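You operate a simulated robot arm through the tools that you are given. There is no shell and no other tool. Be economical: measure what you need, move in short steps, check, and stop when the job is done.

The job below is to be done with a simulated robot arm. You get a single attempt, and the scene is never put back.

## Task
Fold the divider in the small jig; put it in the white tray.
Fine: clamp down, then lever down to its stop and back, then clamp fully up.
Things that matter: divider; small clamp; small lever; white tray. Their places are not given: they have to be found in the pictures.

The check looks at the end state, three seconds after you hand in, the way a careful person would. Anything else that was tipped, shoved, dropped, spilled or broken makes it a failure. Flat cloth is picked up by pressing the open fingertips on it (5 to 10 N) and closing them slowly along it; thin cloth reads only 2 to 8 mm in the jaws.

## Robot
A 6-joint arm with a two-finger parallel gripper, fixed in place. Base frame: the origin is at the foot of the arm, x ahead of it, y to its left, z up; the work surface is at about z = 0.75. Units: m, degrees, N and s.
With the tool pointing down near the work surface it reaches from about 0.18 to 0.64 m from the base axis. Its first joint turns from -66.0 to 66.0 degrees. Payload 2.7 kg.
The tool frame sits at the grasp point between the pads (the TCP): z along the fingers, y along the line on which they close. The tips reach 0.023 m beyond it. Largest opening 0.094 m; finger width 0.038, thickness 0.01; the body of the gripper, 0.054 by 0.096 m, starts 0.039 m behind the TCP.
Orientation is that of the tool frame in the base frame, as a unit quaternion [x, y, z, w]. With the fingers straight down and closing along the base's y, the tool's x points along the base's -x, its y along +y and its z along -z.

## Interface
- The arm moves only by the tool arm_command. Its argument "motion" is one flat list of numbers, 6 for each row, row after row: the shift along the tool's x, y, z in units of 25 mm (1.0 is 25 mm), then the turn, a rotation vector about the tool's x, y, z in units of 8 degrees (1.0 is 8 degrees). In form: [tx, ty, tz, rx, ry, rz, tx, ty, tz, rx, ry, rz, ...]. A call has 1 to 20 rows; each row shifts and turns the commanded pose from where the row before left it, along the tool's axes as they then stand. "gripper" is the closure, from 0 (fully open) to 1 (shut), set as the call begins (left out, the last holds). A call with a number of a shift or a turn outside -1 to 1 is refused whole. A row lasts 0.2 s, in which the tool goes at most 0.05 m and 8.6 degrees; a call with a longer step from one row to the next is refused whole, and so is a gripper value outside its range. A pose out of reach is approached as far as the arm can. The call stops where the force on the tool passes 60 N (or 10 N more than at its start, if that is more) or the arm is blocked; 0.2 s more then pass. Each finger travels about 0.045 m/s and halts on what it meets, pressing with about 34 N; the grip force reading is that of the motor and also rises with nothing between the fingers. The clock runs only during rows and for 0.2 s after the last one: add rows that do not move to give the fingers time. The reply holds the time, the measured pose of the TCP, the force on the tool along the base axes, the opening and the grip force, in the units named above and with some noise, with the torque about the TCP (base axes, N m) and any sound that the robot's microphone picked up.
- Cameras (640 x 400 px; columns grow to the right, rows downward): "scene" is fixed at [0.0783, -0.434, 1.4095]; the picture's right is [0.75, -0.67, 0.00], its down [-0.35, -0.39, -0.85] and it looks along [0.57, 0.63, -0.52] (base axes); focal length 327 px, centre (320, 200). "wrist" rides on the gripper at [0.086, 0.016, -0.074] in the tool frame; the picture's right is [-0.18, 0.98, 0.00], its down [-0.58, -0.11, -0.81] and it looks along [-0.79, -0.15, 0.59] (tool axes); focal length 243 px, centre (320, 200).
- snapshot(camera): a new picture of that camera. It takes no simulated time.
- point_at(camera, pixels): for up to 12 pixels [column, row] of the newest picture of that camera ("zoom" is the newest enlarged one), the place [x, y, z] in the base frame of the surface seen there, good to about 0.002 m. It takes no simulated time.
- close_up(camera, box): a new picture of the part [left, top, right, bottom] of that camera's present view, enlarged. It takes no simulated time.
- sign_off(): hands the job in; it is judged then, once.

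Keep the steps short. Do not move on a guess: measure, check each grasp and each placing, and mend mistakes. In all there are 80 turns and 54 pictures (those below and enlarged ones count). Leave the gripper open and the arm clear of the work at the hand-in unless told otherwise, and finish with a single line.

The tools are called after "Emit:" as name(argument=value, ...) on one line, values as JSON. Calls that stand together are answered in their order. arm_command: Moves the arm, as the interface text tells. Its arguments: {"type":"object","properties":{"motion":{"type":"array"},"gripper":{"type":"number"}},"required":["motion"]} The other tools are called the same way: snapshot (camera) takes a picture; point_at (camera, pixels) gives the place of the surface under pixels of a picture; close_up (camera, box) takes an enlarged picture of a part of a camera's view; sign_off () hands the job in.

At the start:

```text
clock: 0.0
ee_pos: [0.3501, -0.1136, 1.1618]
orientation: [0.001, 1.0, -0.001, 0.001]
ft_force: [0.3, -0.2, 0.6]
wrist_torque: [0.0, 0.0, 0.0]
opening: 0.0939
grasp_force: 0.0
```

scene: 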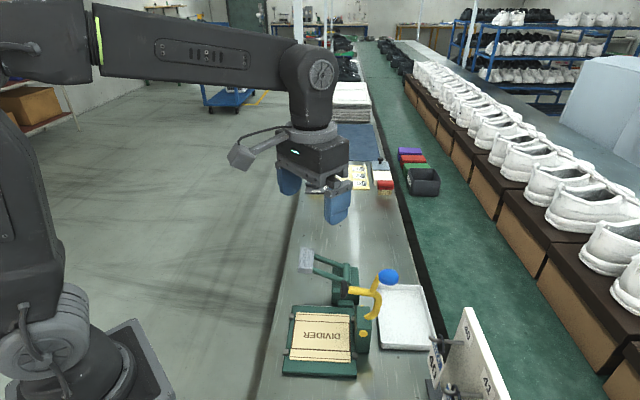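
wrist: 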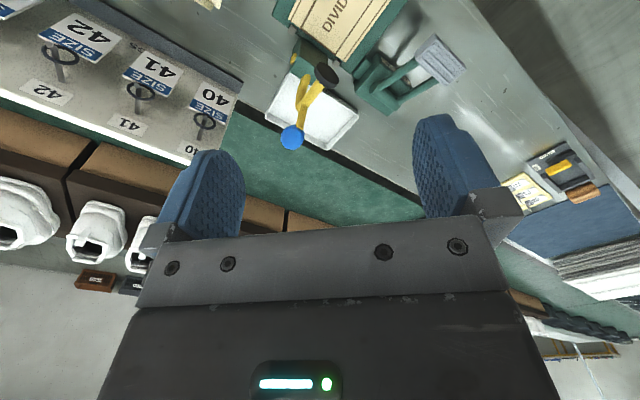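

I see the green jig with the DIVIDER card around (320,340), a yellow arm with a blue ball at (375,290), a green lever with a grey handle at (320,265), and a white tray at (405,315). I'll enlarge both views first.

Emit:
close_up(camera="scene", box=[250, 230, 460, 400])

Emit:
close_up(camera="wrist", box=[230, 0, 480, 156])

```text
2.35 times, centred on (355, 315) of scene
```

zoom: 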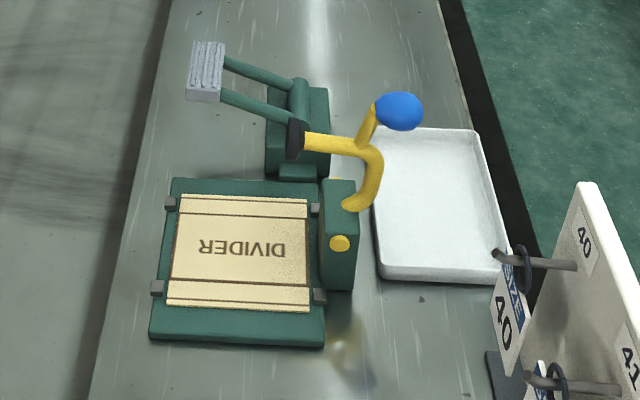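

```text
2.56 times, centred on (355, 78) of wrist
```

zoom: 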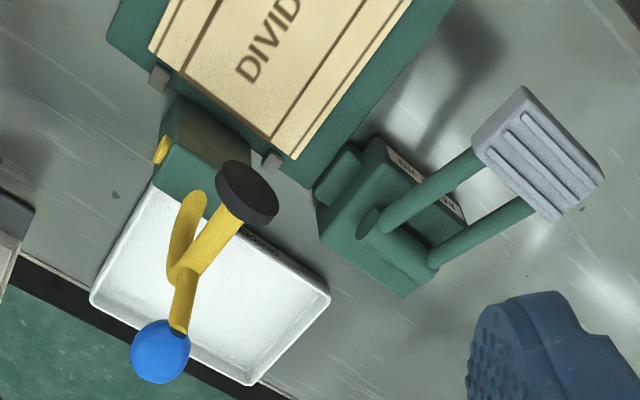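

I'll measure the points in both the scene picture and the wrist enlargement.

Emit:
point_at(camera="zoom", pixels=[[160, 350], [245, 195], [205, 210], [190, 270], [160, 150], [540, 150], [480, 170], [370, 220], [440, 250], [340, 160], [385, 155], [285, 130]])

Emit:
point_at(camera="scene", pixels=[[387, 277], [365, 340], [370, 307], [350, 290], [306, 260], [287, 375], [355, 373], [310, 310], [350, 315], [310, 358], [350, 361], [345, 268]])

Emit:
point_at(camera="scene", pixels=[[381, 347], [433, 346], [413, 285], [405, 315], [381, 315], [362, 310], [376, 287], [360, 290], [346, 292], [316, 259], [304, 273], [319, 249]])

```text
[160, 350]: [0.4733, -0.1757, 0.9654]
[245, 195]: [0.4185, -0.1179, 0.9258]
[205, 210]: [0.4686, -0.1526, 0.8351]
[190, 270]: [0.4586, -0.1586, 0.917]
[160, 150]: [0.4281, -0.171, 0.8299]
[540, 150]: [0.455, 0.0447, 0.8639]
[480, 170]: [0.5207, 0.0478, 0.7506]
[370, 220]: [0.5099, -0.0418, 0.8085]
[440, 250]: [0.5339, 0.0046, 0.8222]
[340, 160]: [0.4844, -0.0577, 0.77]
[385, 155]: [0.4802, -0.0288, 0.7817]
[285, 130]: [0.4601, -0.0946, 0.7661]
```

```text
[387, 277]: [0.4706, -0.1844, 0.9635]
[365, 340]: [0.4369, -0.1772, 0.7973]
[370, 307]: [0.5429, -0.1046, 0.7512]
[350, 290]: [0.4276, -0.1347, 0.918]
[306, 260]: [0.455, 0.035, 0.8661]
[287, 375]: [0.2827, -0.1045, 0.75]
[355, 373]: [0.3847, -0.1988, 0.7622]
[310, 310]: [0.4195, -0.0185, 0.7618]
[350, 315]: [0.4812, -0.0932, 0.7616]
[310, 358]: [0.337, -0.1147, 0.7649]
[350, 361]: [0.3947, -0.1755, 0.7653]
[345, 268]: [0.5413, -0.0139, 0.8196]
```

```text
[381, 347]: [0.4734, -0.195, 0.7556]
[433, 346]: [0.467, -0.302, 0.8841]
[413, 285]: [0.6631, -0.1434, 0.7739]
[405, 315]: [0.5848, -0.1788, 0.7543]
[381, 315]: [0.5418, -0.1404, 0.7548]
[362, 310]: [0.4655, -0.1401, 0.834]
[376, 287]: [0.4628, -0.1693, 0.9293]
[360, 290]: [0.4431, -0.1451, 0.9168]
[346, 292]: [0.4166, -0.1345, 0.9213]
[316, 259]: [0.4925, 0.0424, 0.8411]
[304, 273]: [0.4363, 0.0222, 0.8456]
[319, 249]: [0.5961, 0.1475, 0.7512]
```

The clamp swings in a vertical plane across the jig, and the lever pad is at about (0.46,0.04,0.86). I need a finer view of the clamp pivot and the lever.

Emit:
close_up(camera="scene", box=[320, 260, 416, 360])

Emit:
point_at(camera="zoom", pixels=[[310, 290], [330, 290]])

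```text
4.00 times, centred on (368, 310) of scene
```

zoom: 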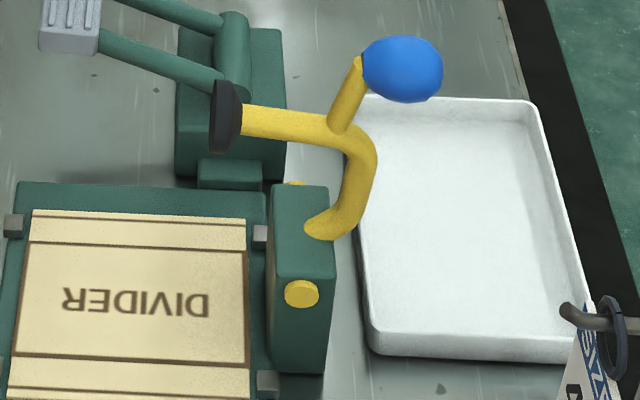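

```text
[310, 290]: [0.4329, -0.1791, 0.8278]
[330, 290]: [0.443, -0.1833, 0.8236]
```

Emit:
point_at(camera="zoom", pixels=[[302, 294], [318, 222], [350, 210], [365, 160], [350, 95], [230, 90], [235, 140], [285, 195], [325, 195], [300, 235], [297, 183], [230, 170]])

Emit:
point_at(camera="zoom", pixels=[[215, 85], [235, 40], [195, 130], [280, 60], [35, 213], [245, 222], [250, 365], [440, 200], [380, 345], [570, 355], [527, 105], [460, 260]])

```text
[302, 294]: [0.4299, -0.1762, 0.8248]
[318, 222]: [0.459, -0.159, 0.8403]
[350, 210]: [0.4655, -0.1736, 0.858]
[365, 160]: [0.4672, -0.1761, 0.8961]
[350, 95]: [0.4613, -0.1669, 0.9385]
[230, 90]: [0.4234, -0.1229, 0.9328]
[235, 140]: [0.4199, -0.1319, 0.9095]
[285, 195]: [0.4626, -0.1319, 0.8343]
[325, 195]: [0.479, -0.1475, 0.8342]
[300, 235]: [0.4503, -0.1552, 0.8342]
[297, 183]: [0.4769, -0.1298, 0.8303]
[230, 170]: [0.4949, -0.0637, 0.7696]
```

```text
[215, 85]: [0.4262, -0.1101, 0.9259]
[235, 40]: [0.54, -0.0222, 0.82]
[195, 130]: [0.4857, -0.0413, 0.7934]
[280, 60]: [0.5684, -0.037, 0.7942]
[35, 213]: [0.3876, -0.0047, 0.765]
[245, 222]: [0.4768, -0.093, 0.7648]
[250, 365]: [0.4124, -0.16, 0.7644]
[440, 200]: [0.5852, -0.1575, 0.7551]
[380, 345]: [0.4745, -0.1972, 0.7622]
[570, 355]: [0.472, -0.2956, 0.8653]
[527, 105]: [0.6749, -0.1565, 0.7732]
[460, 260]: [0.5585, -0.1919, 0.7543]
```

Jig axes: the pivot line runs along w=(0.707,0.707). The clamp pivot is at U≈0.429, z≈0.823, and the ball centre is about (0.484,-0.178,0.950), in the plane W≈0.215. I'll turn the tool 45° so the fingers close along w, and move above the ball.

Emit:
arm_command(motion=[0, 0, 0, 0, 0, 0.9375, 0, 0, 0, 0, 0, 0.9375, 0, 0, 0, 0, 0, 0.9375, 0, 0, 0, 0, 0, 0.9375, 0, 0, 0, 0, 0, 0.9375, 0, 0, 0, 0, 0, 0.9375, -0.935, 0.328, 0.68, 0, 0, 0, -0.935, 0.328, 0.68, 0, 0, 0, -0.935, 0.328, 0.68, 0, 0, 0, -0.935, 0.328, 0.68, 0, 0, 0, -0.935, 0.328, 0.68, 0, 0, 0, -0.935, 0.328, 0.68, 0, 0, 0], gripper=0)

Emit:
snapshot(camera="scene")

Emit:
snapshot(camera="wrist")

```text
clock: 2.6
ee_pos: [0.4842, -0.1777, 1.0606]
orientation: [0.382, 0.924, 0.0, 0.001]
ft_force: [0.4, -0.2, -0.2]
wrist_torque: [-0.01, 0.01, -0.02]
opening: 0.094
grasp_force: 0.1
```

```text
48 pictures are left
```

scene: 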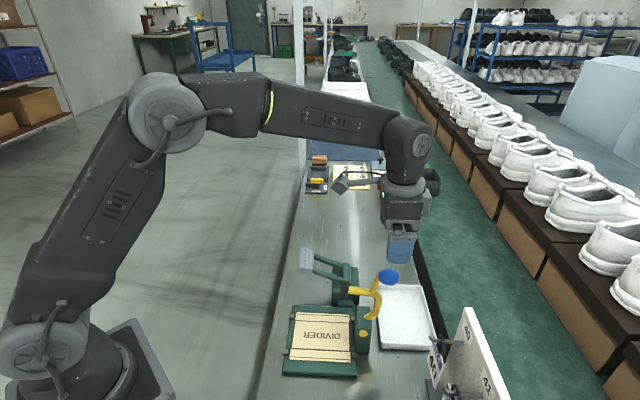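

```text
47 pictures are left
```

wrist: 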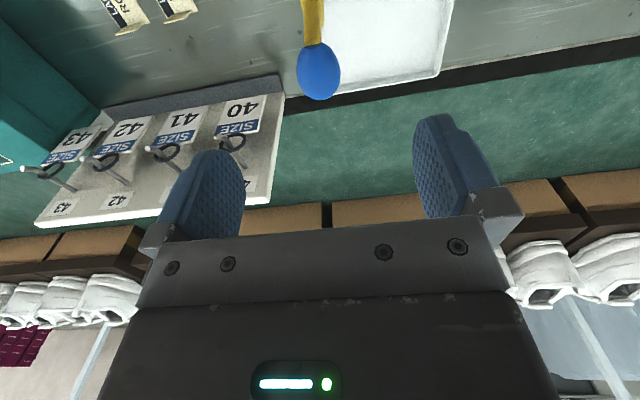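

The ball sits on the line between the fingers (wrist view, 318,70). Next I go straight down to z=0.950, then close slowly.

Emit:
arm_command(motion=[0, 0, 0.885, 0, 0, 0, 0, 0, 0.885, 0, 0, 0, 0, 0, 0.885, 0, 0, 0, 0, 0, 0.885, 0, 0, 0, 0, 0, 0.885, 0, 0, 0])

Emit:
snapshot(camera="wrist")

Emit:
close_up(camera="scene", box=[310, 220, 450, 360])

```text
clock: 3.8
ee_pos: [0.4824, -0.1797, 0.948]
orientation: [0.382, 0.924, 0.0, 0.001]
ft_force: [-0.4, 0.3, -0.4]
wrist_torque: [-0.01, -0.01, 0.0]
opening: 0.0941
grasp_force: 0.0
```

```text
46 pictures are left
```

wrist: 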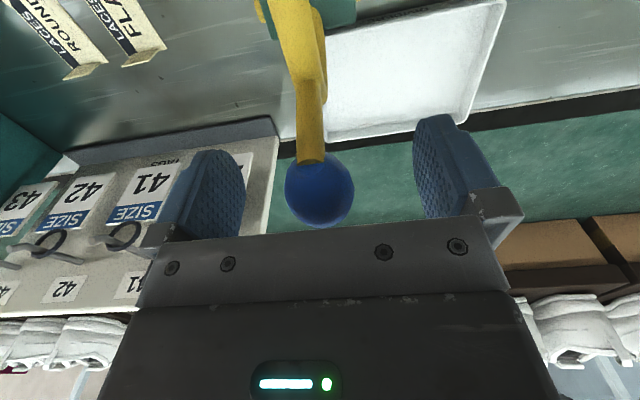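

```text
2.86 times, centred on (380, 290) of scene
```

zoom: 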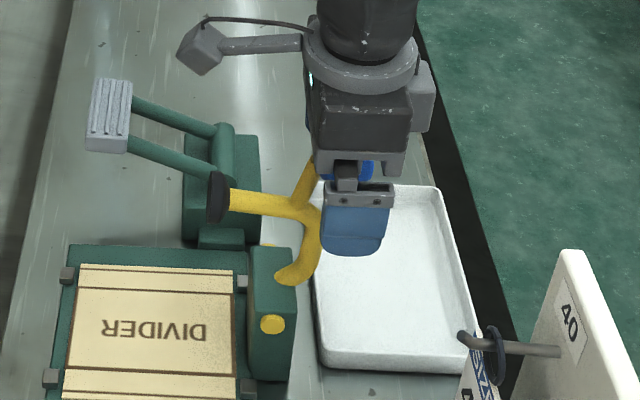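

Emit:
point_at(camera="wrist", pixels=[[319, 190], [289, 190], [350, 190], [320, 222], [240, 185], [418, 165]])

```text
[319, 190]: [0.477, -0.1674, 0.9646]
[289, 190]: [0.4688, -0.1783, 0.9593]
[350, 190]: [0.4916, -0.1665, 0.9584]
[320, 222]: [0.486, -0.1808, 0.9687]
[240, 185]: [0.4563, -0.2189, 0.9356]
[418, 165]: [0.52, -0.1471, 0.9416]
```

Ball centre measures W≈0.2177 and U≈0.470, against 0.214 and 0.468 for the TCP. I'll make that small correction and close on the ball.

Emit:
arm_command(motion=[-0.08, 0.14, 0, 0, 0, 0])

Emit:
arm_command(motion=[0, 0, 0, 0, 0, 0, 0, 0, 0, 0, 0, 0, 0, 0, 0, 0, 0, 0, 0, 0, 0, 0, 0, 0], gripper=0.65)

```text
clock: 4.2
ee_pos: [0.4868, -0.1767, 0.9489]
orientation: [0.382, 0.924, 0.0, -0.001]
ft_force: [-0.5, 0.2, -0.3]
wrist_torque: [-0.03, 0.01, -0.01]
opening: 0.094
grasp_force: 0.0
```

```text
clock: 5.2
ee_pos: [0.4868, -0.1787, 0.9491]
orientation: [0.384, 0.923, 0.0, -0.002]
ft_force: [-7.9, -7.7, 2.5]
wrist_torque: [0.03, 0.07, -0.03]
opening: 0.0379
grasp_force: 5.1
```

I have the ball at an opening of 0.038. I'll start swinging the clamp along its arc: 24° first, in half steps, checking the force.

Emit:
arm_command(motion=[0.358, -0.03, -0.092, 0, 0, 0, 0.358, -0.03, -0.092, 0, 0, 0, 0.368, 0, -0.05, 0, 0, 0, 0.368, 0, -0.034, 0, 0, 0, 0.372, 0, 0, 0, 0, 0, 0.372, 0, 0.02, 0, 0, 0])

```text
clock: 6.6
ee_pos: [0.4481, -0.1395, 0.9548]
orientation: [0.383, 0.924, 0.0, -0.001]
ft_force: [-7.2, -8.3, 0.4]
wrist_torque: [-0.09, -0.14, -0.09]
opening: 0.038
grasp_force: 5.3
```

The motion is smooth with low force. Next are the following three arc steps.

Emit:
arm_command(motion=[0.364, -0.04, 0.05, 0, 0, 0, 0.364, -0.04, 0.074, 0, 0, 0, 0.354, 0, 0.1, 0, 0, 0, 0.354, 0, 0.124, 0, 0, 0, 0.334, 0, 0.15, 0, 0, 0, 0.334, 0, 0.17, 0, 0, 0])

Emit:
close_up(camera="scene", box=[250, 220, 450, 380])

```text
clock: 8.0
ee_pos: [0.4094, -0.1043, 0.9384]
orientation: [0.383, 0.924, 0.0, 0.0]
ft_force: [-1.2, -1.8, -0.2]
wrist_torque: [-0.02, -0.08, 0.0]
opening: 0.0342
grasp_force: 1.6
```

```text
2.50 times, centred on (350, 300) of scene
```

zoom: 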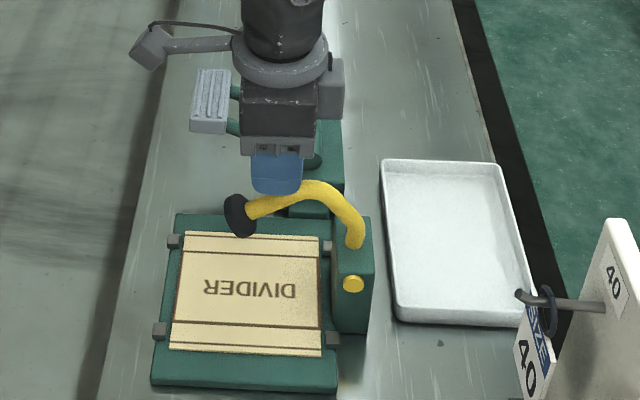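

The clamp is about halfway, but the opening fell to 0.034, so the ball is off-centre in the pads. I'll check with the wrist view.

Emit:
snapshot(camera="wrist")

Emit:
point_at(camera="wrist", pixels=[[320, 190], [320, 220], [320, 165], [320, 205], [325, 110], [320, 50]])

```text
43 pictures are left
```

wrist: 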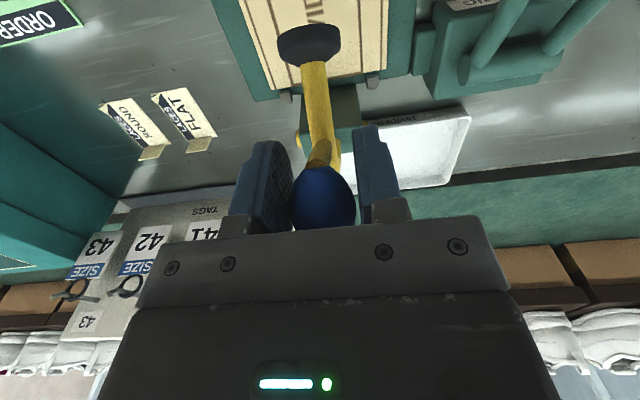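

```text
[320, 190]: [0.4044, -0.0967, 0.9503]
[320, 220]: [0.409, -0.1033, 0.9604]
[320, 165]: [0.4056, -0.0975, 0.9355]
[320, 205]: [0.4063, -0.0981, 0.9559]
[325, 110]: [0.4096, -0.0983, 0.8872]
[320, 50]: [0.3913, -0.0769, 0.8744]
```

The ball lags about 8 mm behind the pad centre because the grip was light. I'll ease the grip slightly, recentre on the ball, then grip firmly.

Emit:
arm_command(motion=[0, 0, 0, 0, 0, 0, -0.33, 0, -0.16, 0, 0, 0, 0, 0, 0, 0, 0, 0], gripper=0.55)

Emit:
arm_command(motion=[0, 0, 0, 0, 0, 0, 0, 0, 0, 0, 0, 0], gripper=0.8)

```text
clock: 8.8
ee_pos: [0.416, -0.1103, 0.9424]
orientation: [0.383, 0.924, 0.0, 0.001]
ft_force: [0.1, 1.2, 0.4]
wrist_torque: [0.03, 0.05, -0.03]
opening: 0.0426
grasp_force: 0.1
```

```text
clock: 9.4
ee_pos: [0.4139, -0.1094, 0.9427]
orientation: [0.383, 0.924, 0.0, -0.001]
ft_force: [-2.4, -2.9, -0.7]
wrist_torque: [-0.11, 0.04, -0.03]
opening: 0.0333
grasp_force: 44.8
```

Emit:
snapshot(camera="wrist")

Emit:
point_at(camera="wrist", pixels=[[320, 190], [320, 222], [320, 165], [320, 205], [325, 110], [320, 50]])

```text
42 pictures are left
```

wrist: 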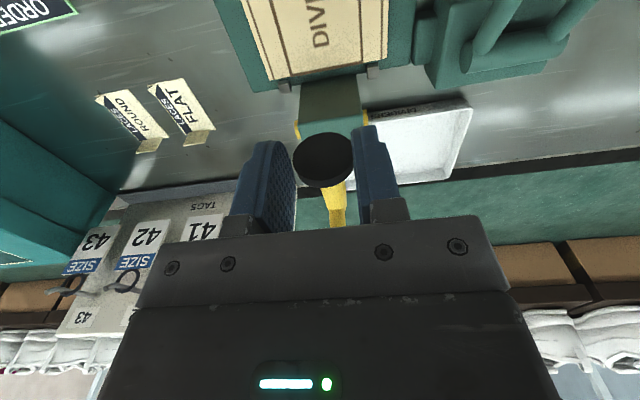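

```text
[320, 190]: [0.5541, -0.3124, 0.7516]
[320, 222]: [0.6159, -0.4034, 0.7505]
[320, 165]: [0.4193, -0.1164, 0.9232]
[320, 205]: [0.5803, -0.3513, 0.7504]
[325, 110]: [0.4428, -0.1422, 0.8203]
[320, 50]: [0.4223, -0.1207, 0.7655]
```

The clamp is sprung and went back up, and the pads closed on its black foot instead. I'll open, rise, go back over the ball and grip it firmly this time.

Emit:
arm_command(motion=[0, 0, 0, 0, 0, 0, 0, 0, 0, 0, 0, 0, 0, 0, 0, 0, 0, 0, 0, 0, 0, 0, 0, 0, 0, 0, -0.9, 0, 0, 0, 0, 0, -0.9, 0, 0, 0, 0, 0, -0.9, 0, 0, 0, 0, 0, -0.9, 0, 0, 0, -0.8, 0, 0, 0, 0, 0, -0.8, 0, 0, 0, 0, 0, -0.8, 0, 0, 0, 0, 0, -0.8, 0, 0, 0, 0, 0, -0.8, 0, 0, 0, 0, 0], gripper=0)

Emit:
snapshot(camera="wrist")

Emit:
close_up(camera="scene", box=[250, 220, 450, 380])

```text
clock: 12.2
ee_pos: [0.4867, -0.1804, 1.0322]
orientation: [0.382, 0.924, 0.0, -0.001]
ft_force: [-0.1, 0.6, -0.1]
wrist_torque: [0.0, 0.03, 0.02]
opening: 0.0939
grasp_force: 0.0
```

```text
41 pictures are left
```

wrist: 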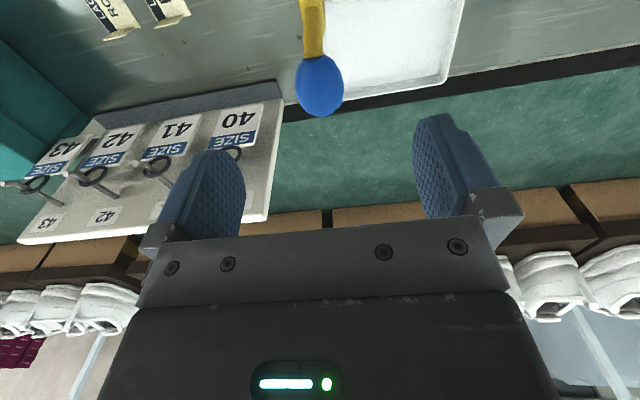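

```text
2.50 times, centred on (350, 300) of scene
```

zoom: 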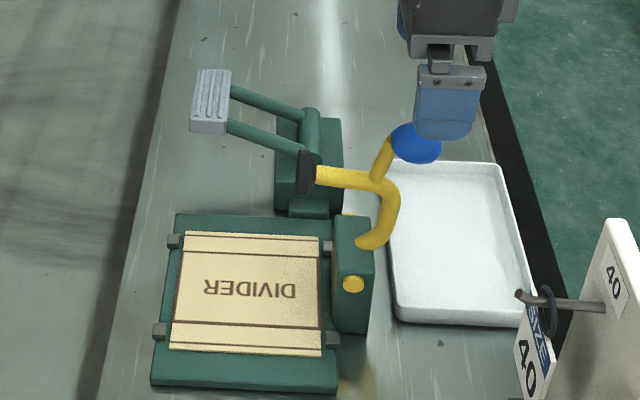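

The clamp is back at its start, unharmed. I'll descend onto the ball again and grip firmly.

Emit:
arm_command(motion=[0, 0, 0.832, 0, 0, 0, 0, 0, 0.832, 0, 0, 0, 0, 0, 0.832, 0, 0, 0, 0, 0, 0.832, 0, 0, 0])

Emit:
arm_command(motion=[0, 0, 0, 0, 0, 0, 0, 0, 0, 0, 0, 0, 0, 0, 0, 0, 0, 0, 0, 0, 0, 0, 0, 0], gripper=0.85)

```text
clock: 13.2
ee_pos: [0.4851, -0.1807, 0.9496]
orientation: [0.382, 0.924, 0.0, 0.0]
ft_force: [0.6, -0.2, 1.4]
wrist_torque: [-0.04, 0.02, 0.04]
opening: 0.094
grasp_force: 0.0
```

```text
clock: 14.2
ee_pos: [0.4854, -0.182, 0.9505]
orientation: [0.383, 0.924, -0.001, -0.001]
ft_force: [-4.4, -3.5, 1.4]
wrist_torque: [-0.04, -0.04, -0.03]
opening: 0.0324
grasp_force: 31.7
```

The grip is firm at 32 N. I'll swing through the first 48° of the arc.

Emit:
arm_command(motion=[0.358, -0.03, -0.092, 0, 0, 0, 0.358, -0.03, -0.092, 0, 0, 0, 0.368, 0, -0.05, 0, 0, 0, 0.368, 0, -0.034, 0, 0, 0, 0.372, 0, 0, 0, 0, 0, 0.372, 0, 0.02, 0, 0, 0, 0.364, 0, 0.05, 0, 0, 0, 0.364, 0, 0.074, 0, 0, 0, 0.354, 0, 0.1, 0, 0, 0, 0.354, 0, 0.124, 0, 0, 0, 0.334, 0, 0.15, 0, 0, 0, 0.334, 0, 0.17, 0, 0, 0])

Emit:
snapshot(camera="wrist")

Emit:
point_at(camera="wrist", pixels=[[320, 190], [320, 220], [320, 165], [320, 205]])

```text
clock: 16.8
ee_pos: [0.4095, -0.1057, 0.9399]
orientation: [0.382, 0.924, 0.001, 0.002]
ft_force: [9.0, 6.6, 16.4]
wrist_torque: [-0.91, -0.88, 0.09]
opening: 0.0319
grasp_force: 45.4
```

```text
39 pictures are left
```

wrist: 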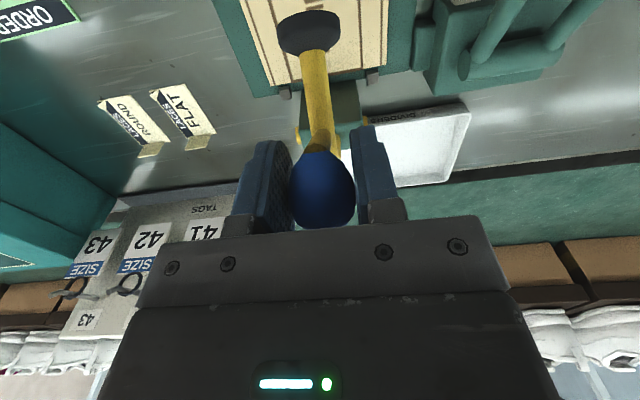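

```text
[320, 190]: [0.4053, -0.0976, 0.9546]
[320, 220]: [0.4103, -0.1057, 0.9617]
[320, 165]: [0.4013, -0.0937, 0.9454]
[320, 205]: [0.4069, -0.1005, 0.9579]
```

It's holding well with modest force. Next comes another 24° of arc.

Emit:
arm_command(motion=[0.316, 0, 0.195, 0, 0, 0, 0.3, 0, 0.217, 0, 0, 0, 0.285, 0, 0.237, 0, 0, 0, 0.271, 0, 0.255, 0, 0, 0, 0.25, 0, 0.275, 0, 0, 0, 0.23, 0, 0.289, 0, 0, 0])

Emit:
snapshot(camera="wrist")

Emit:
close_up(camera="scene", box=[250, 220, 450, 380])

```text
clock: 18.2
ee_pos: [0.3802, -0.0764, 0.9039]
orientation: [0.383, 0.924, 0.001, 0.0]
ft_force: [5.1, 16.1, 19.7]
wrist_torque: [-1.11, -0.96, 0.07]
opening: 0.0325
grasp_force: 45.1
```

```text
38 pictures are left
```

wrist: 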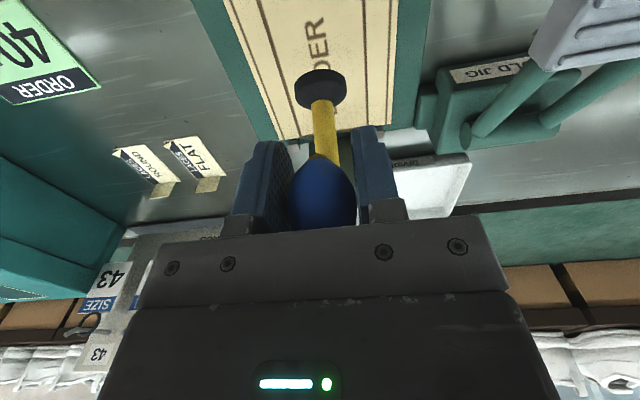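

```text
2.50 times, centred on (350, 300) of scene
```

zoom: 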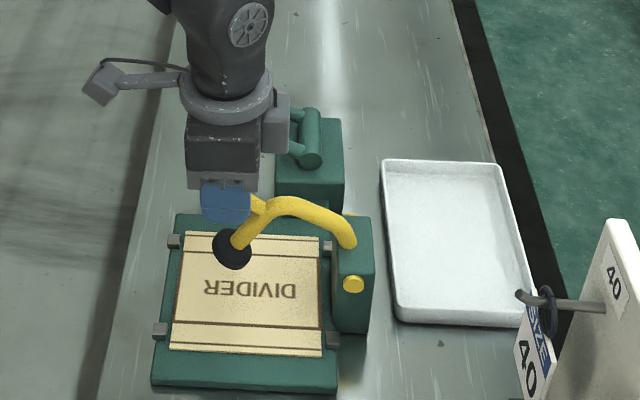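

The foot is nearing the card. The last three arc steps follow, and I'll watch for contact.

Emit:
arm_command(motion=[0.205, 0, 0.305, 0, 0, 0, 0.191, 0, 0.319, 0, 0, 0, 0.165, 0, 0.332, 0, 0, 0, 0.143, 0, 0.344, 0, 0, 0])

Emit:
close_up(camera="scene", box=[250, 220, 450, 380])

```text
clock: 19.2
ee_pos: [0.3677, -0.0631, 0.8699]
orientation: [0.382, 0.924, 0.0, 0.002]
ft_force: [9.3, 23.5, 14.7]
wrist_torque: [-1.16, -0.74, 0.11]
opening: 0.0319
grasp_force: 44.8
```

```text
2.50 times, centred on (350, 300) of scene
```

zoom: 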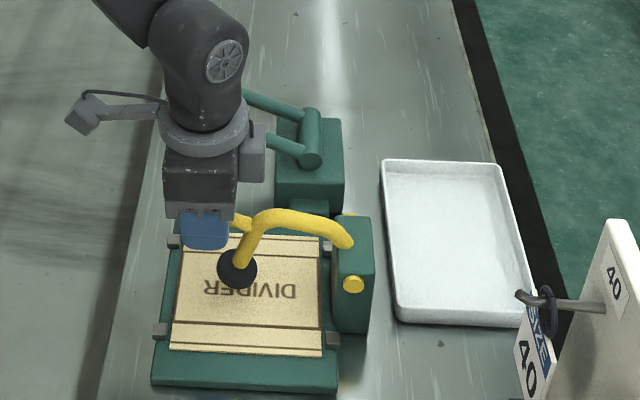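

Emit:
arm_command(motion=[0.115, 0, 0.352, 0, 0, 0, 0.093, 0, 0.36, 0, 0, 0])

Emit:
point_at(camera="zoom", pixels=[[237, 275], [250, 290]])

Emit:
close_up(camera="scene", box=[270, 270, 370, 350])

```text
clock: 19.8
ee_pos: [0.3629, -0.06, 0.8522]
orientation: [0.382, 0.924, -0.001, 0.001]
ft_force: [8.6, 29.7, 13.6]
wrist_torque: [-1.24, -0.65, 0.07]
opening: 0.032
grasp_force: 45.5
```

```text
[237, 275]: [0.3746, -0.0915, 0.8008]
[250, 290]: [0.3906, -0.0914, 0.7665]
```

```text
5.00 times, centred on (320, 310) of scene
```

zoom: 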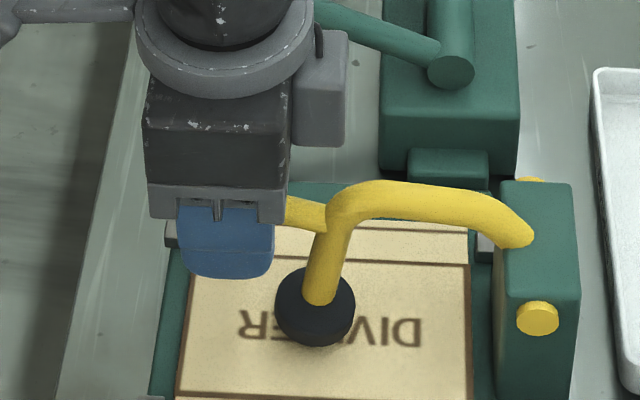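

The foot isn't clearly seated yet, and there's a 27 N sideways pull along +w. I'll shift 2–3 mm that way and continue the arc.

Emit:
arm_command(motion=[0, 0.1, 0, 0, 0, 0, 0.06, 0, 0.18, 0, 0, 0, 0.05, 0, 0.18, 0, 0, 0])

Emit:
close_up(camera="scene", box=[270, 270, 370, 350])

```text
clock: 20.6
ee_pos: [0.3609, -0.0568, 0.8436]
orientation: [0.384, 0.923, -0.001, -0.001]
ft_force: [-4.5, -1.9, 9.9]
wrist_torque: [-0.92, -0.93, -0.03]
opening: 0.0317
grasp_force: 44.9
```

```text
5.00 times, centred on (320, 310) of scene
```

zoom: 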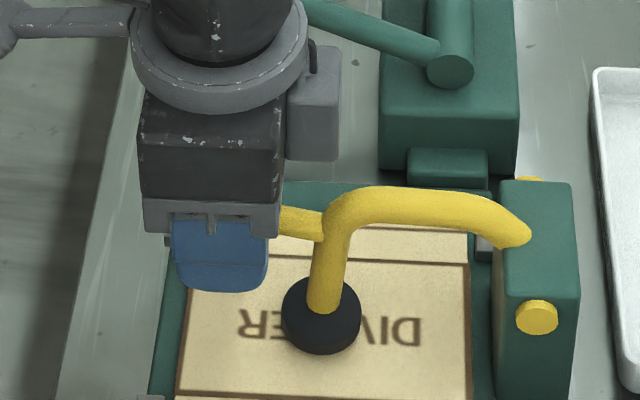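

The side force is gone. I'll keep pressing down in small steps until contact.

Emit:
arm_command(motion=[0.04, 0, 0.19, 0, 0, 0, 0.03, 0, 0.19, 0, 0, 0])

Emit:
close_up(camera="scene", box=[270, 270, 370, 350])

```text
clock: 21.2
ee_pos: [0.3604, -0.0563, 0.8348]
orientation: [0.384, 0.923, 0.0, 0.0]
ft_force: [-17.7, -12.7, 36.0]
wrist_torque: [-0.29, -0.62, 0.02]
opening: 0.0317
grasp_force: 44.9
```

```text
5.00 times, centred on (320, 310) of scene
```

zoom: 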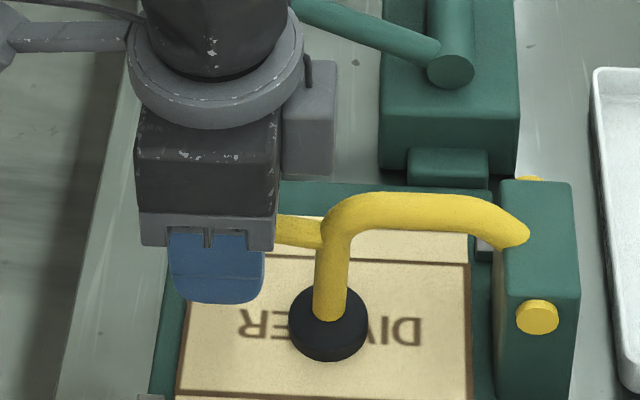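

Force rose to 36 N, so the foot appears seated. I'll press a little further to see if there's a click or latch.

Emit:
arm_command(motion=[0, -0.06, 0.08, 0, 0, 0, 0, 0, 0.06, 0, 0, 0, 0, 0, 0, 0, 0, 0])

```text
clock: 22.0
ee_pos: [0.3608, -0.0572, 0.8324]
orientation: [0.383, 0.924, 0.001, 0.002]
ft_force: [-12.0, -2.9, 40.9]
wrist_torque: [0.11, -0.15, -0.01]
opening: 0.0319
grasp_force: 45.5
```

Emit:
arm_command(motion=[0, 0, 0.08, 0, 0, 0, 0, 0, 0.08, 0, 0, 0, 0, 0, 0, 0, 0, 0])

Emit:
close_up(camera="scene", box=[270, 270, 370, 350])

```text
clock: 22.5
ee_pos: [0.3617, -0.0571, 0.8295]
orientation: [0.383, 0.924, 0.0, 0.0]
ft_force: [-8.5, -0.7, 20.7]
wrist_torque: [0.41, 0.58, -0.02]
opening: 0.032
grasp_force: 45.3
stopped in row 2: the force on the tool passed its limit at 64 N (the readings are from after the stop); the commanded pose is now the measured one
```

```text
5.00 times, centred on (320, 310) of scene
```

zoom: 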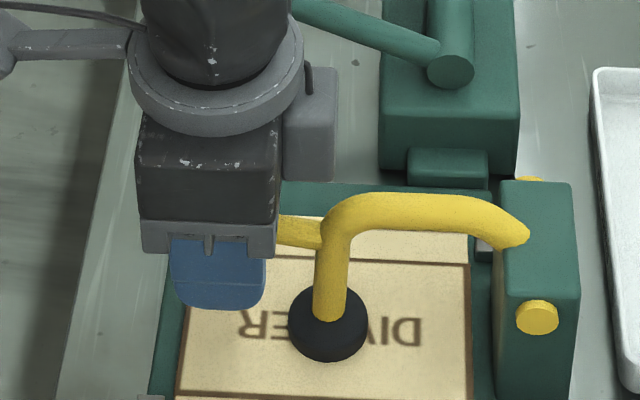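

It's firmly at its stop. I'll release partway in place and see whether it stays down.

Emit:
arm_command(motion=[0, 0, 0, 0, 0, 0, 0, 0, 0, 0, 0, 0, 0, 0, 0, 0, 0, 0], gripper=0.4)

Emit:
close_up(camera="scene", box=[270, 270, 370, 350])

```text
clock: 23.3
ee_pos: [0.3624, -0.056, 0.8314]
orientation: [0.382, 0.924, 0.001, 0.002]
ft_force: [-14.7, -0.2, 33.7]
wrist_torque: [0.09, -0.5, 0.01]
opening: 0.0562
grasp_force: 0.0
```

```text
5.00 times, centred on (320, 310) of scene
```

zoom: 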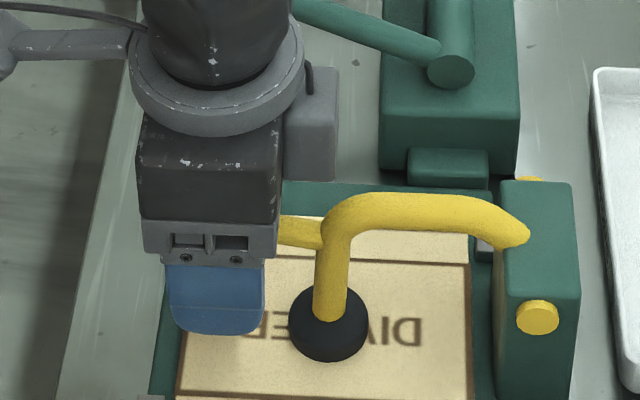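

The grip is open yet 34 N remains, so the palm is resting on the ball. I'll rise slowly, 8 mm, and check whether the clamp follows.

Emit:
arm_command(motion=[0, 0, -0.16, 0, 0, 0, 0, 0, -0.16, 0, 0, 0], gripper=0.2)

Emit:
snapshot(camera="wrist")

Emit:
close_up(camera="scene", box=[270, 270, 370, 350])

```text
clock: 23.9
ee_pos: [0.3628, -0.0569, 0.8389]
orientation: [0.382, 0.924, 0.0, 0.001]
ft_force: [0.2, 1.2, 0.9]
wrist_torque: [-0.02, 0.04, 0.02]
opening: 0.0753
grasp_force: 0.0
```

```text
30 pictures are left
```

wrist: 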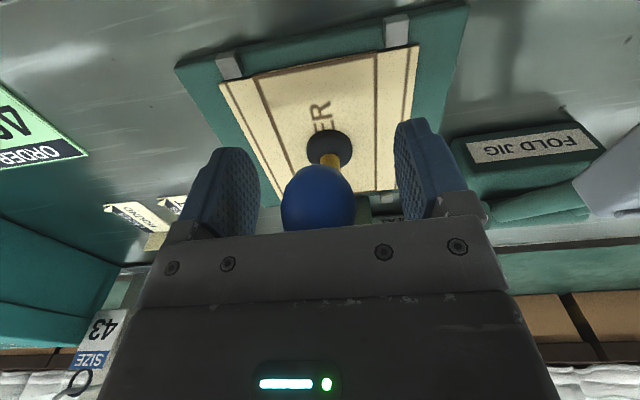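

```text
5.00 times, centred on (320, 310) of scene
```

zoom: 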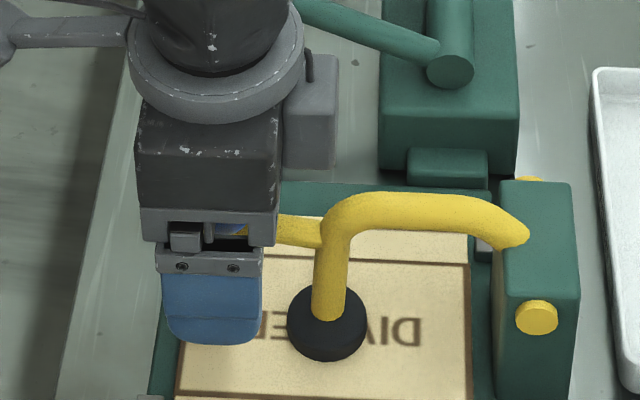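

The clamp stays down on its own. I'll rise clear, move 0.14 m along +w to above the lever pad, and shut the fingers.

Emit:
arm_command(motion=[0, 0, -0.97, 0, 0, 0, 0, 0, -0.97, 0, 0, 0, 0, 0, -0.97, 0, 0, 0, 0, 0, -0.97, 0, 0, 0, 0, 0, -0.97, 0, 0, 0, 0, 0.92, 0, 0, 0, 0, 0, 0.92, 0, 0, 0, 0, 0, 0.92, 0, 0, 0, 0, 0, 0.92, 0, 0, 0, 0, 0, 0.92, 0, 0, 0, 0, 0, 0.92, 0, 0, 0, 0], gripper=0.2)

Emit:
arm_command(motion=[0, 0, 0, 0, 0, 0, 0, 0, 0, 0, 0, 0, 0, 0, 0, 0, 0, 0, 0, 0, 0, 0, 0, 0], gripper=1)

Emit:
snapshot(camera="wrist")

Emit:
close_up(camera="scene", box=[250, 220, 450, 380])

```text
clock: 26.3
ee_pos: [0.4578, 0.0421, 0.9598]
orientation: [0.382, 0.924, 0.001, 0.003]
ft_force: [0.8, 0.5, 0.4]
wrist_torque: [0.0, 0.03, 0.01]
opening: 0.0754
grasp_force: 0.0
```

```text
clock: 27.3
ee_pos: [0.4594, 0.0418, 0.9591]
orientation: [0.382, 0.924, 0.001, 0.002]
ft_force: [-0.1, 1.3, -0.1]
wrist_torque: [0.0, 0.02, 0.0]
opening: 0.0
grasp_force: 14.2
```

```text
28 pictures are left
```

wrist: 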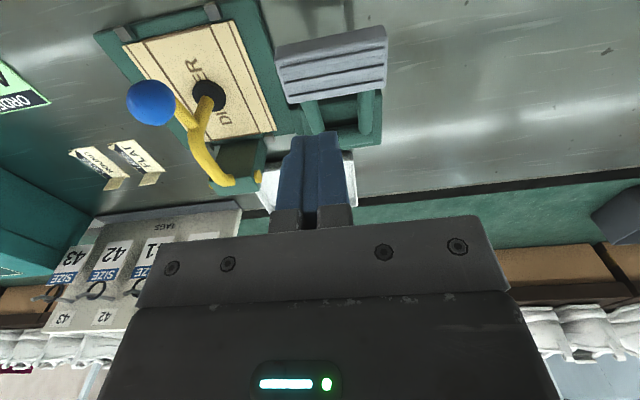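

```text
2.50 times, centred on (350, 300) of scene
```

zoom: 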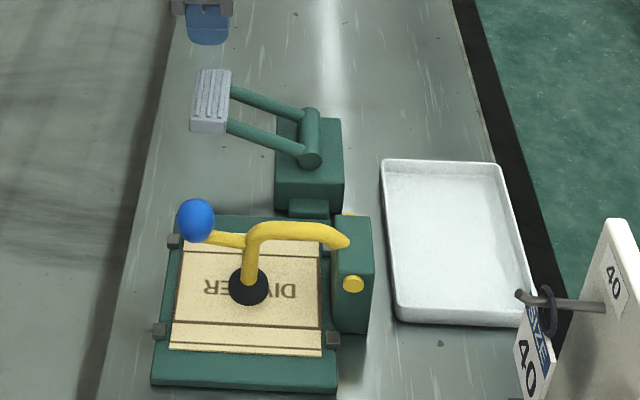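

The clamp is holding the card. I'll measure the pad corners in the wrist view.

Emit:
point_at(camera="wrist", pixels=[[280, 48], [383, 30], [335, 65], [290, 92], [383, 80], [338, 95], [310, 108], [365, 108], [335, 135]])

Emit:
point_at(camera="zoom", pixels=[[210, 95], [200, 72], [228, 72], [193, 117], [225, 120], [208, 128], [312, 115], [312, 158], [270, 145]])

```text
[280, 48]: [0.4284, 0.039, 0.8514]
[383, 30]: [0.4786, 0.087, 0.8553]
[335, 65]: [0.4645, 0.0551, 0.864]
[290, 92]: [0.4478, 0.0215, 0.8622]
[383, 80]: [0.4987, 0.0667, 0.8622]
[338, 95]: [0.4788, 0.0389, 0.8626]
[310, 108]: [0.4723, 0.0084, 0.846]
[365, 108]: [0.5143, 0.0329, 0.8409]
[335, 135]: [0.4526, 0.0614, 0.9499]
```

```text
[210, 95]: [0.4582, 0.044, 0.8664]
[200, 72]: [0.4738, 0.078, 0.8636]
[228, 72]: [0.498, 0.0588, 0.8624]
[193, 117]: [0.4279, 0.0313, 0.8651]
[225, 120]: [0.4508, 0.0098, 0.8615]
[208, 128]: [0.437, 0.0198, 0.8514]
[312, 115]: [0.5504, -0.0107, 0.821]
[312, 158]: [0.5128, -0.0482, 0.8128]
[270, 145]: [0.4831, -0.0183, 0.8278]
```

The pad centre is about (0.463,0.049,0.864). I'll centre the closed fingers there, slightly outboard, then descend to just above it.

Emit:
arm_command(motion=[0.25, 0.3, 0, 0, 0, 0, 0, 0, 0.9, 0, 0, 0, 0, 0, 0.9, 0, 0, 0, 0, 0, 0.9, 0, 0, 0])

Emit:
arm_command(motion=[0, 0, 0.25, 0, 0, 0, 0, 0, 0.25, 0, 0, 0, 0, 0, 0.25, 0, 0, 0])

```text
clock: 28.3
ee_pos: [0.46, 0.0497, 0.8924]
orientation: [0.384, 0.924, 0.001, 0.003]
ft_force: [0.7, 0.3, 0.3]
wrist_torque: [-0.01, 0.01, 0.0]
opening: 0.0001
grasp_force: 34.0
```

```text
clock: 29.1
ee_pos: [0.4599, 0.0488, 0.8746]
orientation: [0.383, 0.924, 0.001, 0.001]
ft_force: [-1.4, 1.7, 2.4]
wrist_torque: [0.01, 0.0, -0.01]
opening: 0.0003
grasp_force: 34.1
```

There's light contact (about 2.5 N) and the lever is moving. I'll keep going down in small steps.

Emit:
arm_command(motion=[0.02, 0, 0.3, 0, 0, 0, 0.02, 0, 0.3, 0, 0, 0, 0.02, 0, 0.3, 0, 0, 0, 0, 0, 0.3, 0, 0, 0])

Emit:
close_up(camera="scene", box=[250, 220, 450, 380])

```text
clock: 30.1
ee_pos: [0.4591, 0.0515, 0.8422]
orientation: [0.382, 0.924, 0.001, 0.001]
ft_force: [-2.1, 1.5, 2.6]
wrist_torque: [0.01, 0.06, -0.04]
opening: 0.0
grasp_force: 34.0
```

```text
2.50 times, centred on (350, 300) of scene
```

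zoom: 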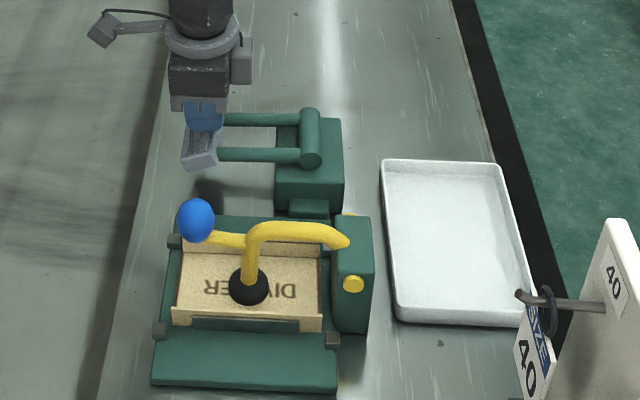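

The card's flaps are folding up as the lever goes down. I'll continue to the stop.

Emit:
arm_command(motion=[0, 0, 0.3, 0, 0, 0, 0, 0, 0.3, 0, 0, 0, 0, 0, 0.3, 0, 0, 0])

Emit:
arm_command(motion=[0, 0, 0.2, 0, 0, 0, 0, 0, 0.2, 0, 0, 0, 0, 0, 0.2, 0, 0, 0])

Emit:
close_up(camera="scene", box=[250, 220, 450, 380])

```text
clock: 30.7
ee_pos: [0.459, 0.0508, 0.8359]
orientation: [0.383, 0.924, 0.0, 0.001]
ft_force: [-11.7, 0.2, 19.7]
wrist_torque: [-0.17, 0.18, -0.13]
opening: 0.0002
grasp_force: 33.8
stopped in row 3: the force on the tool passed its limit at 74 N (the readings are from after the stop); the commanded pose is now the measured one
```

```text
clock: 31.1
ee_pos: [0.459, 0.0511, 0.8371]
orientation: [0.382, 0.924, 0.0, 0.001]
ft_force: [-12.2, -0.7, 19.5]
wrist_torque: [-0.13, 0.2, -0.08]
opening: 0.0
grasp_force: 33.8
stopped in row 2: the force on the tool passed its limit at 72 N (the readings are from after the stop); the commanded pose is now the measured one
```

```text
2.50 times, centred on (350, 300) of scene
```

zoom: 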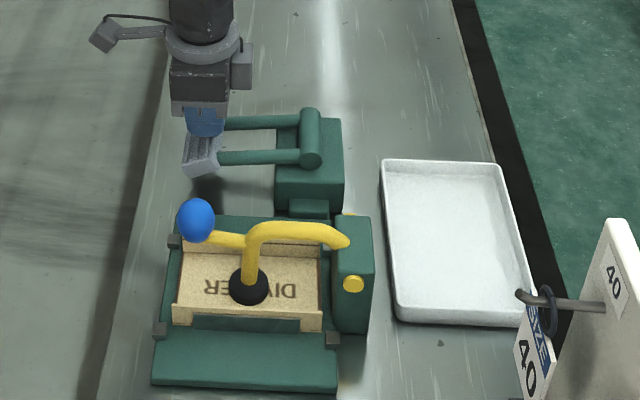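

Two hard stops at 72 N. I'll check closely that it's the lever's own stop and the flaps are fully up.

Emit:
close_up(camera="scene", box=[290, 255, 390, 335])

Emit:
snapshot(camera="wrist")

```text
5.00 times, centred on (340, 295) of scene
```

zoom: 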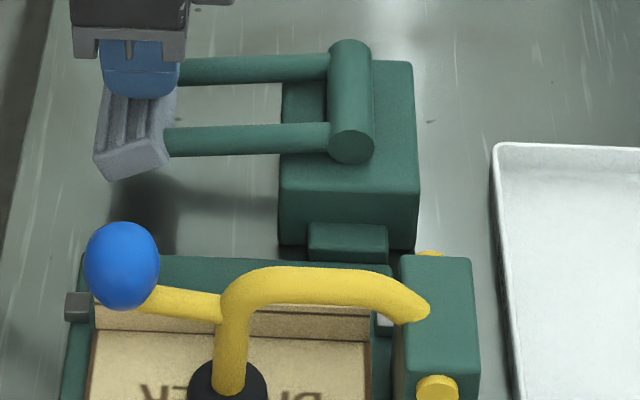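

```text
23 pictures are left
```

wrist: 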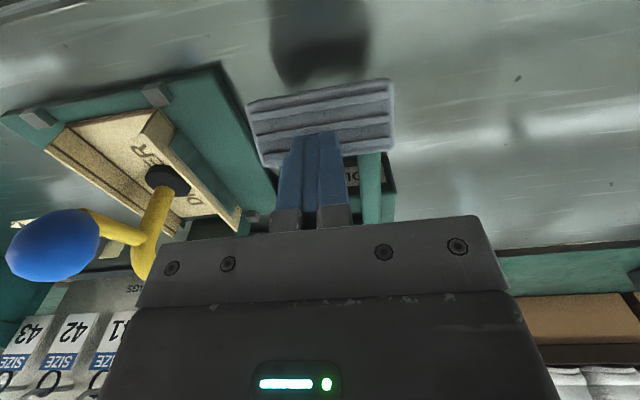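

Emit:
point_at(camera="wrist", pixels=[[155, 122], [235, 208], [130, 130], [190, 190], [255, 110], [385, 95], [270, 155], [386, 145], [58, 148], [70, 128], [370, 190], [110, 165]])

Emit:
point_at(camera="zoom", pixels=[[200, 140], [310, 135], [200, 72], [310, 65], [130, 165], [110, 110], [100, 315], [340, 312], [250, 330], [250, 312]])

```text
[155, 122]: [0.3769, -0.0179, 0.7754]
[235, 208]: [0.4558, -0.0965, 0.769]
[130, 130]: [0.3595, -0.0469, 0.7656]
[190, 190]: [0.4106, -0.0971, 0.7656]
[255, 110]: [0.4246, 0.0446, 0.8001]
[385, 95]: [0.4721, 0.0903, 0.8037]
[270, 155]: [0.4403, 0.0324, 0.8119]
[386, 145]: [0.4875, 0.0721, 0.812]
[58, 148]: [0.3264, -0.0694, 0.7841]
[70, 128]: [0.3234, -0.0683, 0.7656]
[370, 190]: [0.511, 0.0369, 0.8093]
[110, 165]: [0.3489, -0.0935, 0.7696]
```

```text
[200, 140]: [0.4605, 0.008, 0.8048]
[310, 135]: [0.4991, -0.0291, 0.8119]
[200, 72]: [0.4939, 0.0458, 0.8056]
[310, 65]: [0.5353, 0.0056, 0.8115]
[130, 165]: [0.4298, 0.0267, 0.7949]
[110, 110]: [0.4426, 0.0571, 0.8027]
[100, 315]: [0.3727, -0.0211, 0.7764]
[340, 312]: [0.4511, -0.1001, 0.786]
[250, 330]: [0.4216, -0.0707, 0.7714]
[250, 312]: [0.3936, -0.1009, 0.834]
```

The flaps stand 18 mm tall (z=0.784), roughly upright, and the lever bars are slightly below horizontal, so this is the stop. I'll rise slowly so the lever can return.

Emit:
arm_command(motion=[0, 0, -0.3, 0, 0, 0, 0, 0, -0.3, 0, 0, 0, 0, 0, -0.3, 0, 0, 0, 0, 0, -0.3, 0, 0, 0, 0, 0, -0.4, 0, 0, 0, 0, 0, -0.4, 0, 0, 0, 0, 0, -0.5, 0, 0, 0, 0, 0, -0.5, 0, 0, 0, 0, 0, -0.5, 0, 0, 0])

Emit:
close_up(camera="scene", box=[250, 220, 450, 380])

```text
clock: 33.1
ee_pos: [0.4604, 0.0514, 0.9224]
orientation: [0.383, 0.924, 0.001, 0.002]
ft_force: [-0.6, 1.3, 0.0]
wrist_torque: [0.01, 0.02, -0.01]
opening: 0.0
grasp_force: 34.3
```

```text
2.50 times, centred on (350, 300) of scene
```

zoom: 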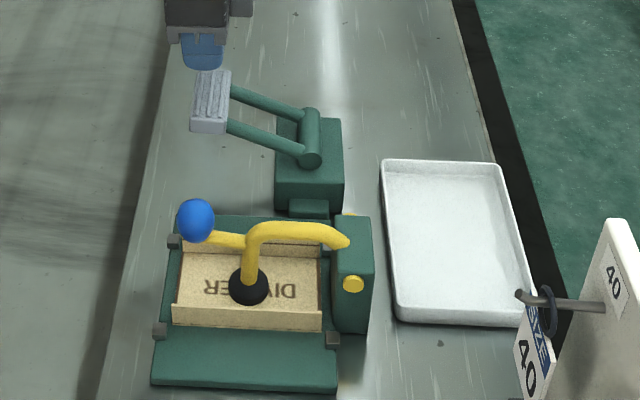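

The lever has returned and the flaps stay folded. Now for the clamp: I'll measure the ball and the folded card here.

Emit:
point_at(camera="zoom", pixels=[[196, 220], [182, 220], [211, 220], [196, 203], [230, 240], [182, 307], [320, 313], [250, 317], [182, 243], [250, 250], [320, 250], [210, 310]])

```text
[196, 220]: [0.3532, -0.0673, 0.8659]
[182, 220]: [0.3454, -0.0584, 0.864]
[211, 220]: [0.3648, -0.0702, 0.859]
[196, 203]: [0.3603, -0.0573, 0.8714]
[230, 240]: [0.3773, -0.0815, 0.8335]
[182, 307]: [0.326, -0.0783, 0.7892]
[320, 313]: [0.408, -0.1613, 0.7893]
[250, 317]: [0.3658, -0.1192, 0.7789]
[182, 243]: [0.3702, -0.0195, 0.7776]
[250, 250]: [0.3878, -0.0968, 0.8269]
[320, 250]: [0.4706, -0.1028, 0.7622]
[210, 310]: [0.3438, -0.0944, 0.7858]
```

Ball centre is about (0.360,-0.0585,0.853). I'll rise slightly, move over it with open fingers, then descend around it.

Emit:
arm_command(motion=[0, 0, -0.8, 0, 0, 0, 0, -0.85, -0.3, 0, 0, 0, 0, -0.85, 0, 0, 0, 0, 0, -0.85, 0, 0, 0, 0, 0, -0.85, 0, 0, 0, 0, -0.13, -0.85, 0, 0, 0, 0, -0.13, -0.85, 0, 0, 0, 0, 0, -0.85, 0, 0, 0, 0, 0, 0, 0, 0, 0, 0, 0, 0, 0, 0, 0, 0], gripper=0)

```text
clock: 35.3
ee_pos: [0.3599, -0.0585, 0.9498]
orientation: [0.383, 0.924, 0.001, 0.002]
ft_force: [0.1, -0.7, -0.7]
wrist_torque: [0.01, 0.0, -0.02]
opening: 0.0941
grasp_force: 0.0
```

I'm right above it with the gripper open. Descending to z=0.853 and closing firmly.

Emit:
arm_command(motion=[0, 0, 0.776, 0, 0, 0, 0, 0, 0.776, 0, 0, 0, 0, 0, 0.776, 0, 0, 0, 0, 0, 0.776, 0, 0, 0, 0, 0, 0.776, 0, 0, 0])

Emit:
arm_command(motion=[0, 0, 0, 0, 0, 0, 0, 0, 0, 0, 0, 0, 0, 0, 0, 0, 0, 0, 0, 0, 0, 0, 0, 0], gripper=0.85)

```text
clock: 36.5
ee_pos: [0.3593, -0.0581, 0.8526]
orientation: [0.383, 0.924, 0.0, 0.003]
ft_force: [-0.3, 0.0, 0.1]
wrist_torque: [0.01, -0.04, 0.0]
opening: 0.0939
grasp_force: 0.1
```

```text
clock: 37.5
ee_pos: [0.3607, -0.0564, 0.8523]
orientation: [0.383, 0.924, 0.001, 0.004]
ft_force: [8.2, 13.7, -1.4]
wrist_torque: [0.11, 0.09, 0.04]
opening: 0.0324
grasp_force: 31.6
```

The ball is gripped. I'll reverse the arc for the first 32° upward.

Emit:
arm_command(motion=[-0.09, 0.04, -0.36, 0, 0, 0, -0.118, 0, -0.352, 0, 0, 0, -0.143, 0, -0.344, 0, 0, 0, -0.165, 0, -0.332, 0, 0, 0, -0.191, 0, -0.319, 0, 0, 0, -0.205, 0, -0.305, 0, 0, 0, -0.23, 0, -0.289, 0, 0, 0, -0.25, 0, -0.275, 0, 0, 0])

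Emit:
close_up(camera="scene", box=[250, 220, 450, 380])

```text
clock: 39.3
ee_pos: [0.3844, -0.0805, 0.918]
orientation: [0.383, 0.924, 0.0, 0.001]
ft_force: [8.0, 19.3, -5.9]
wrist_torque: [0.94, 0.92, -0.03]
opening: 0.0322
grasp_force: 45.1
```

```text
2.50 times, centred on (350, 300) of scene
```

zoom: 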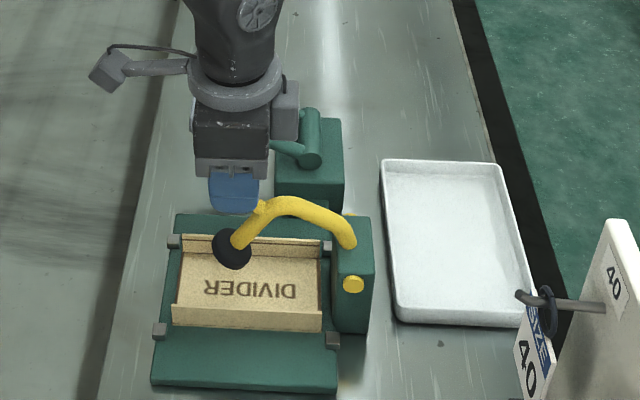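

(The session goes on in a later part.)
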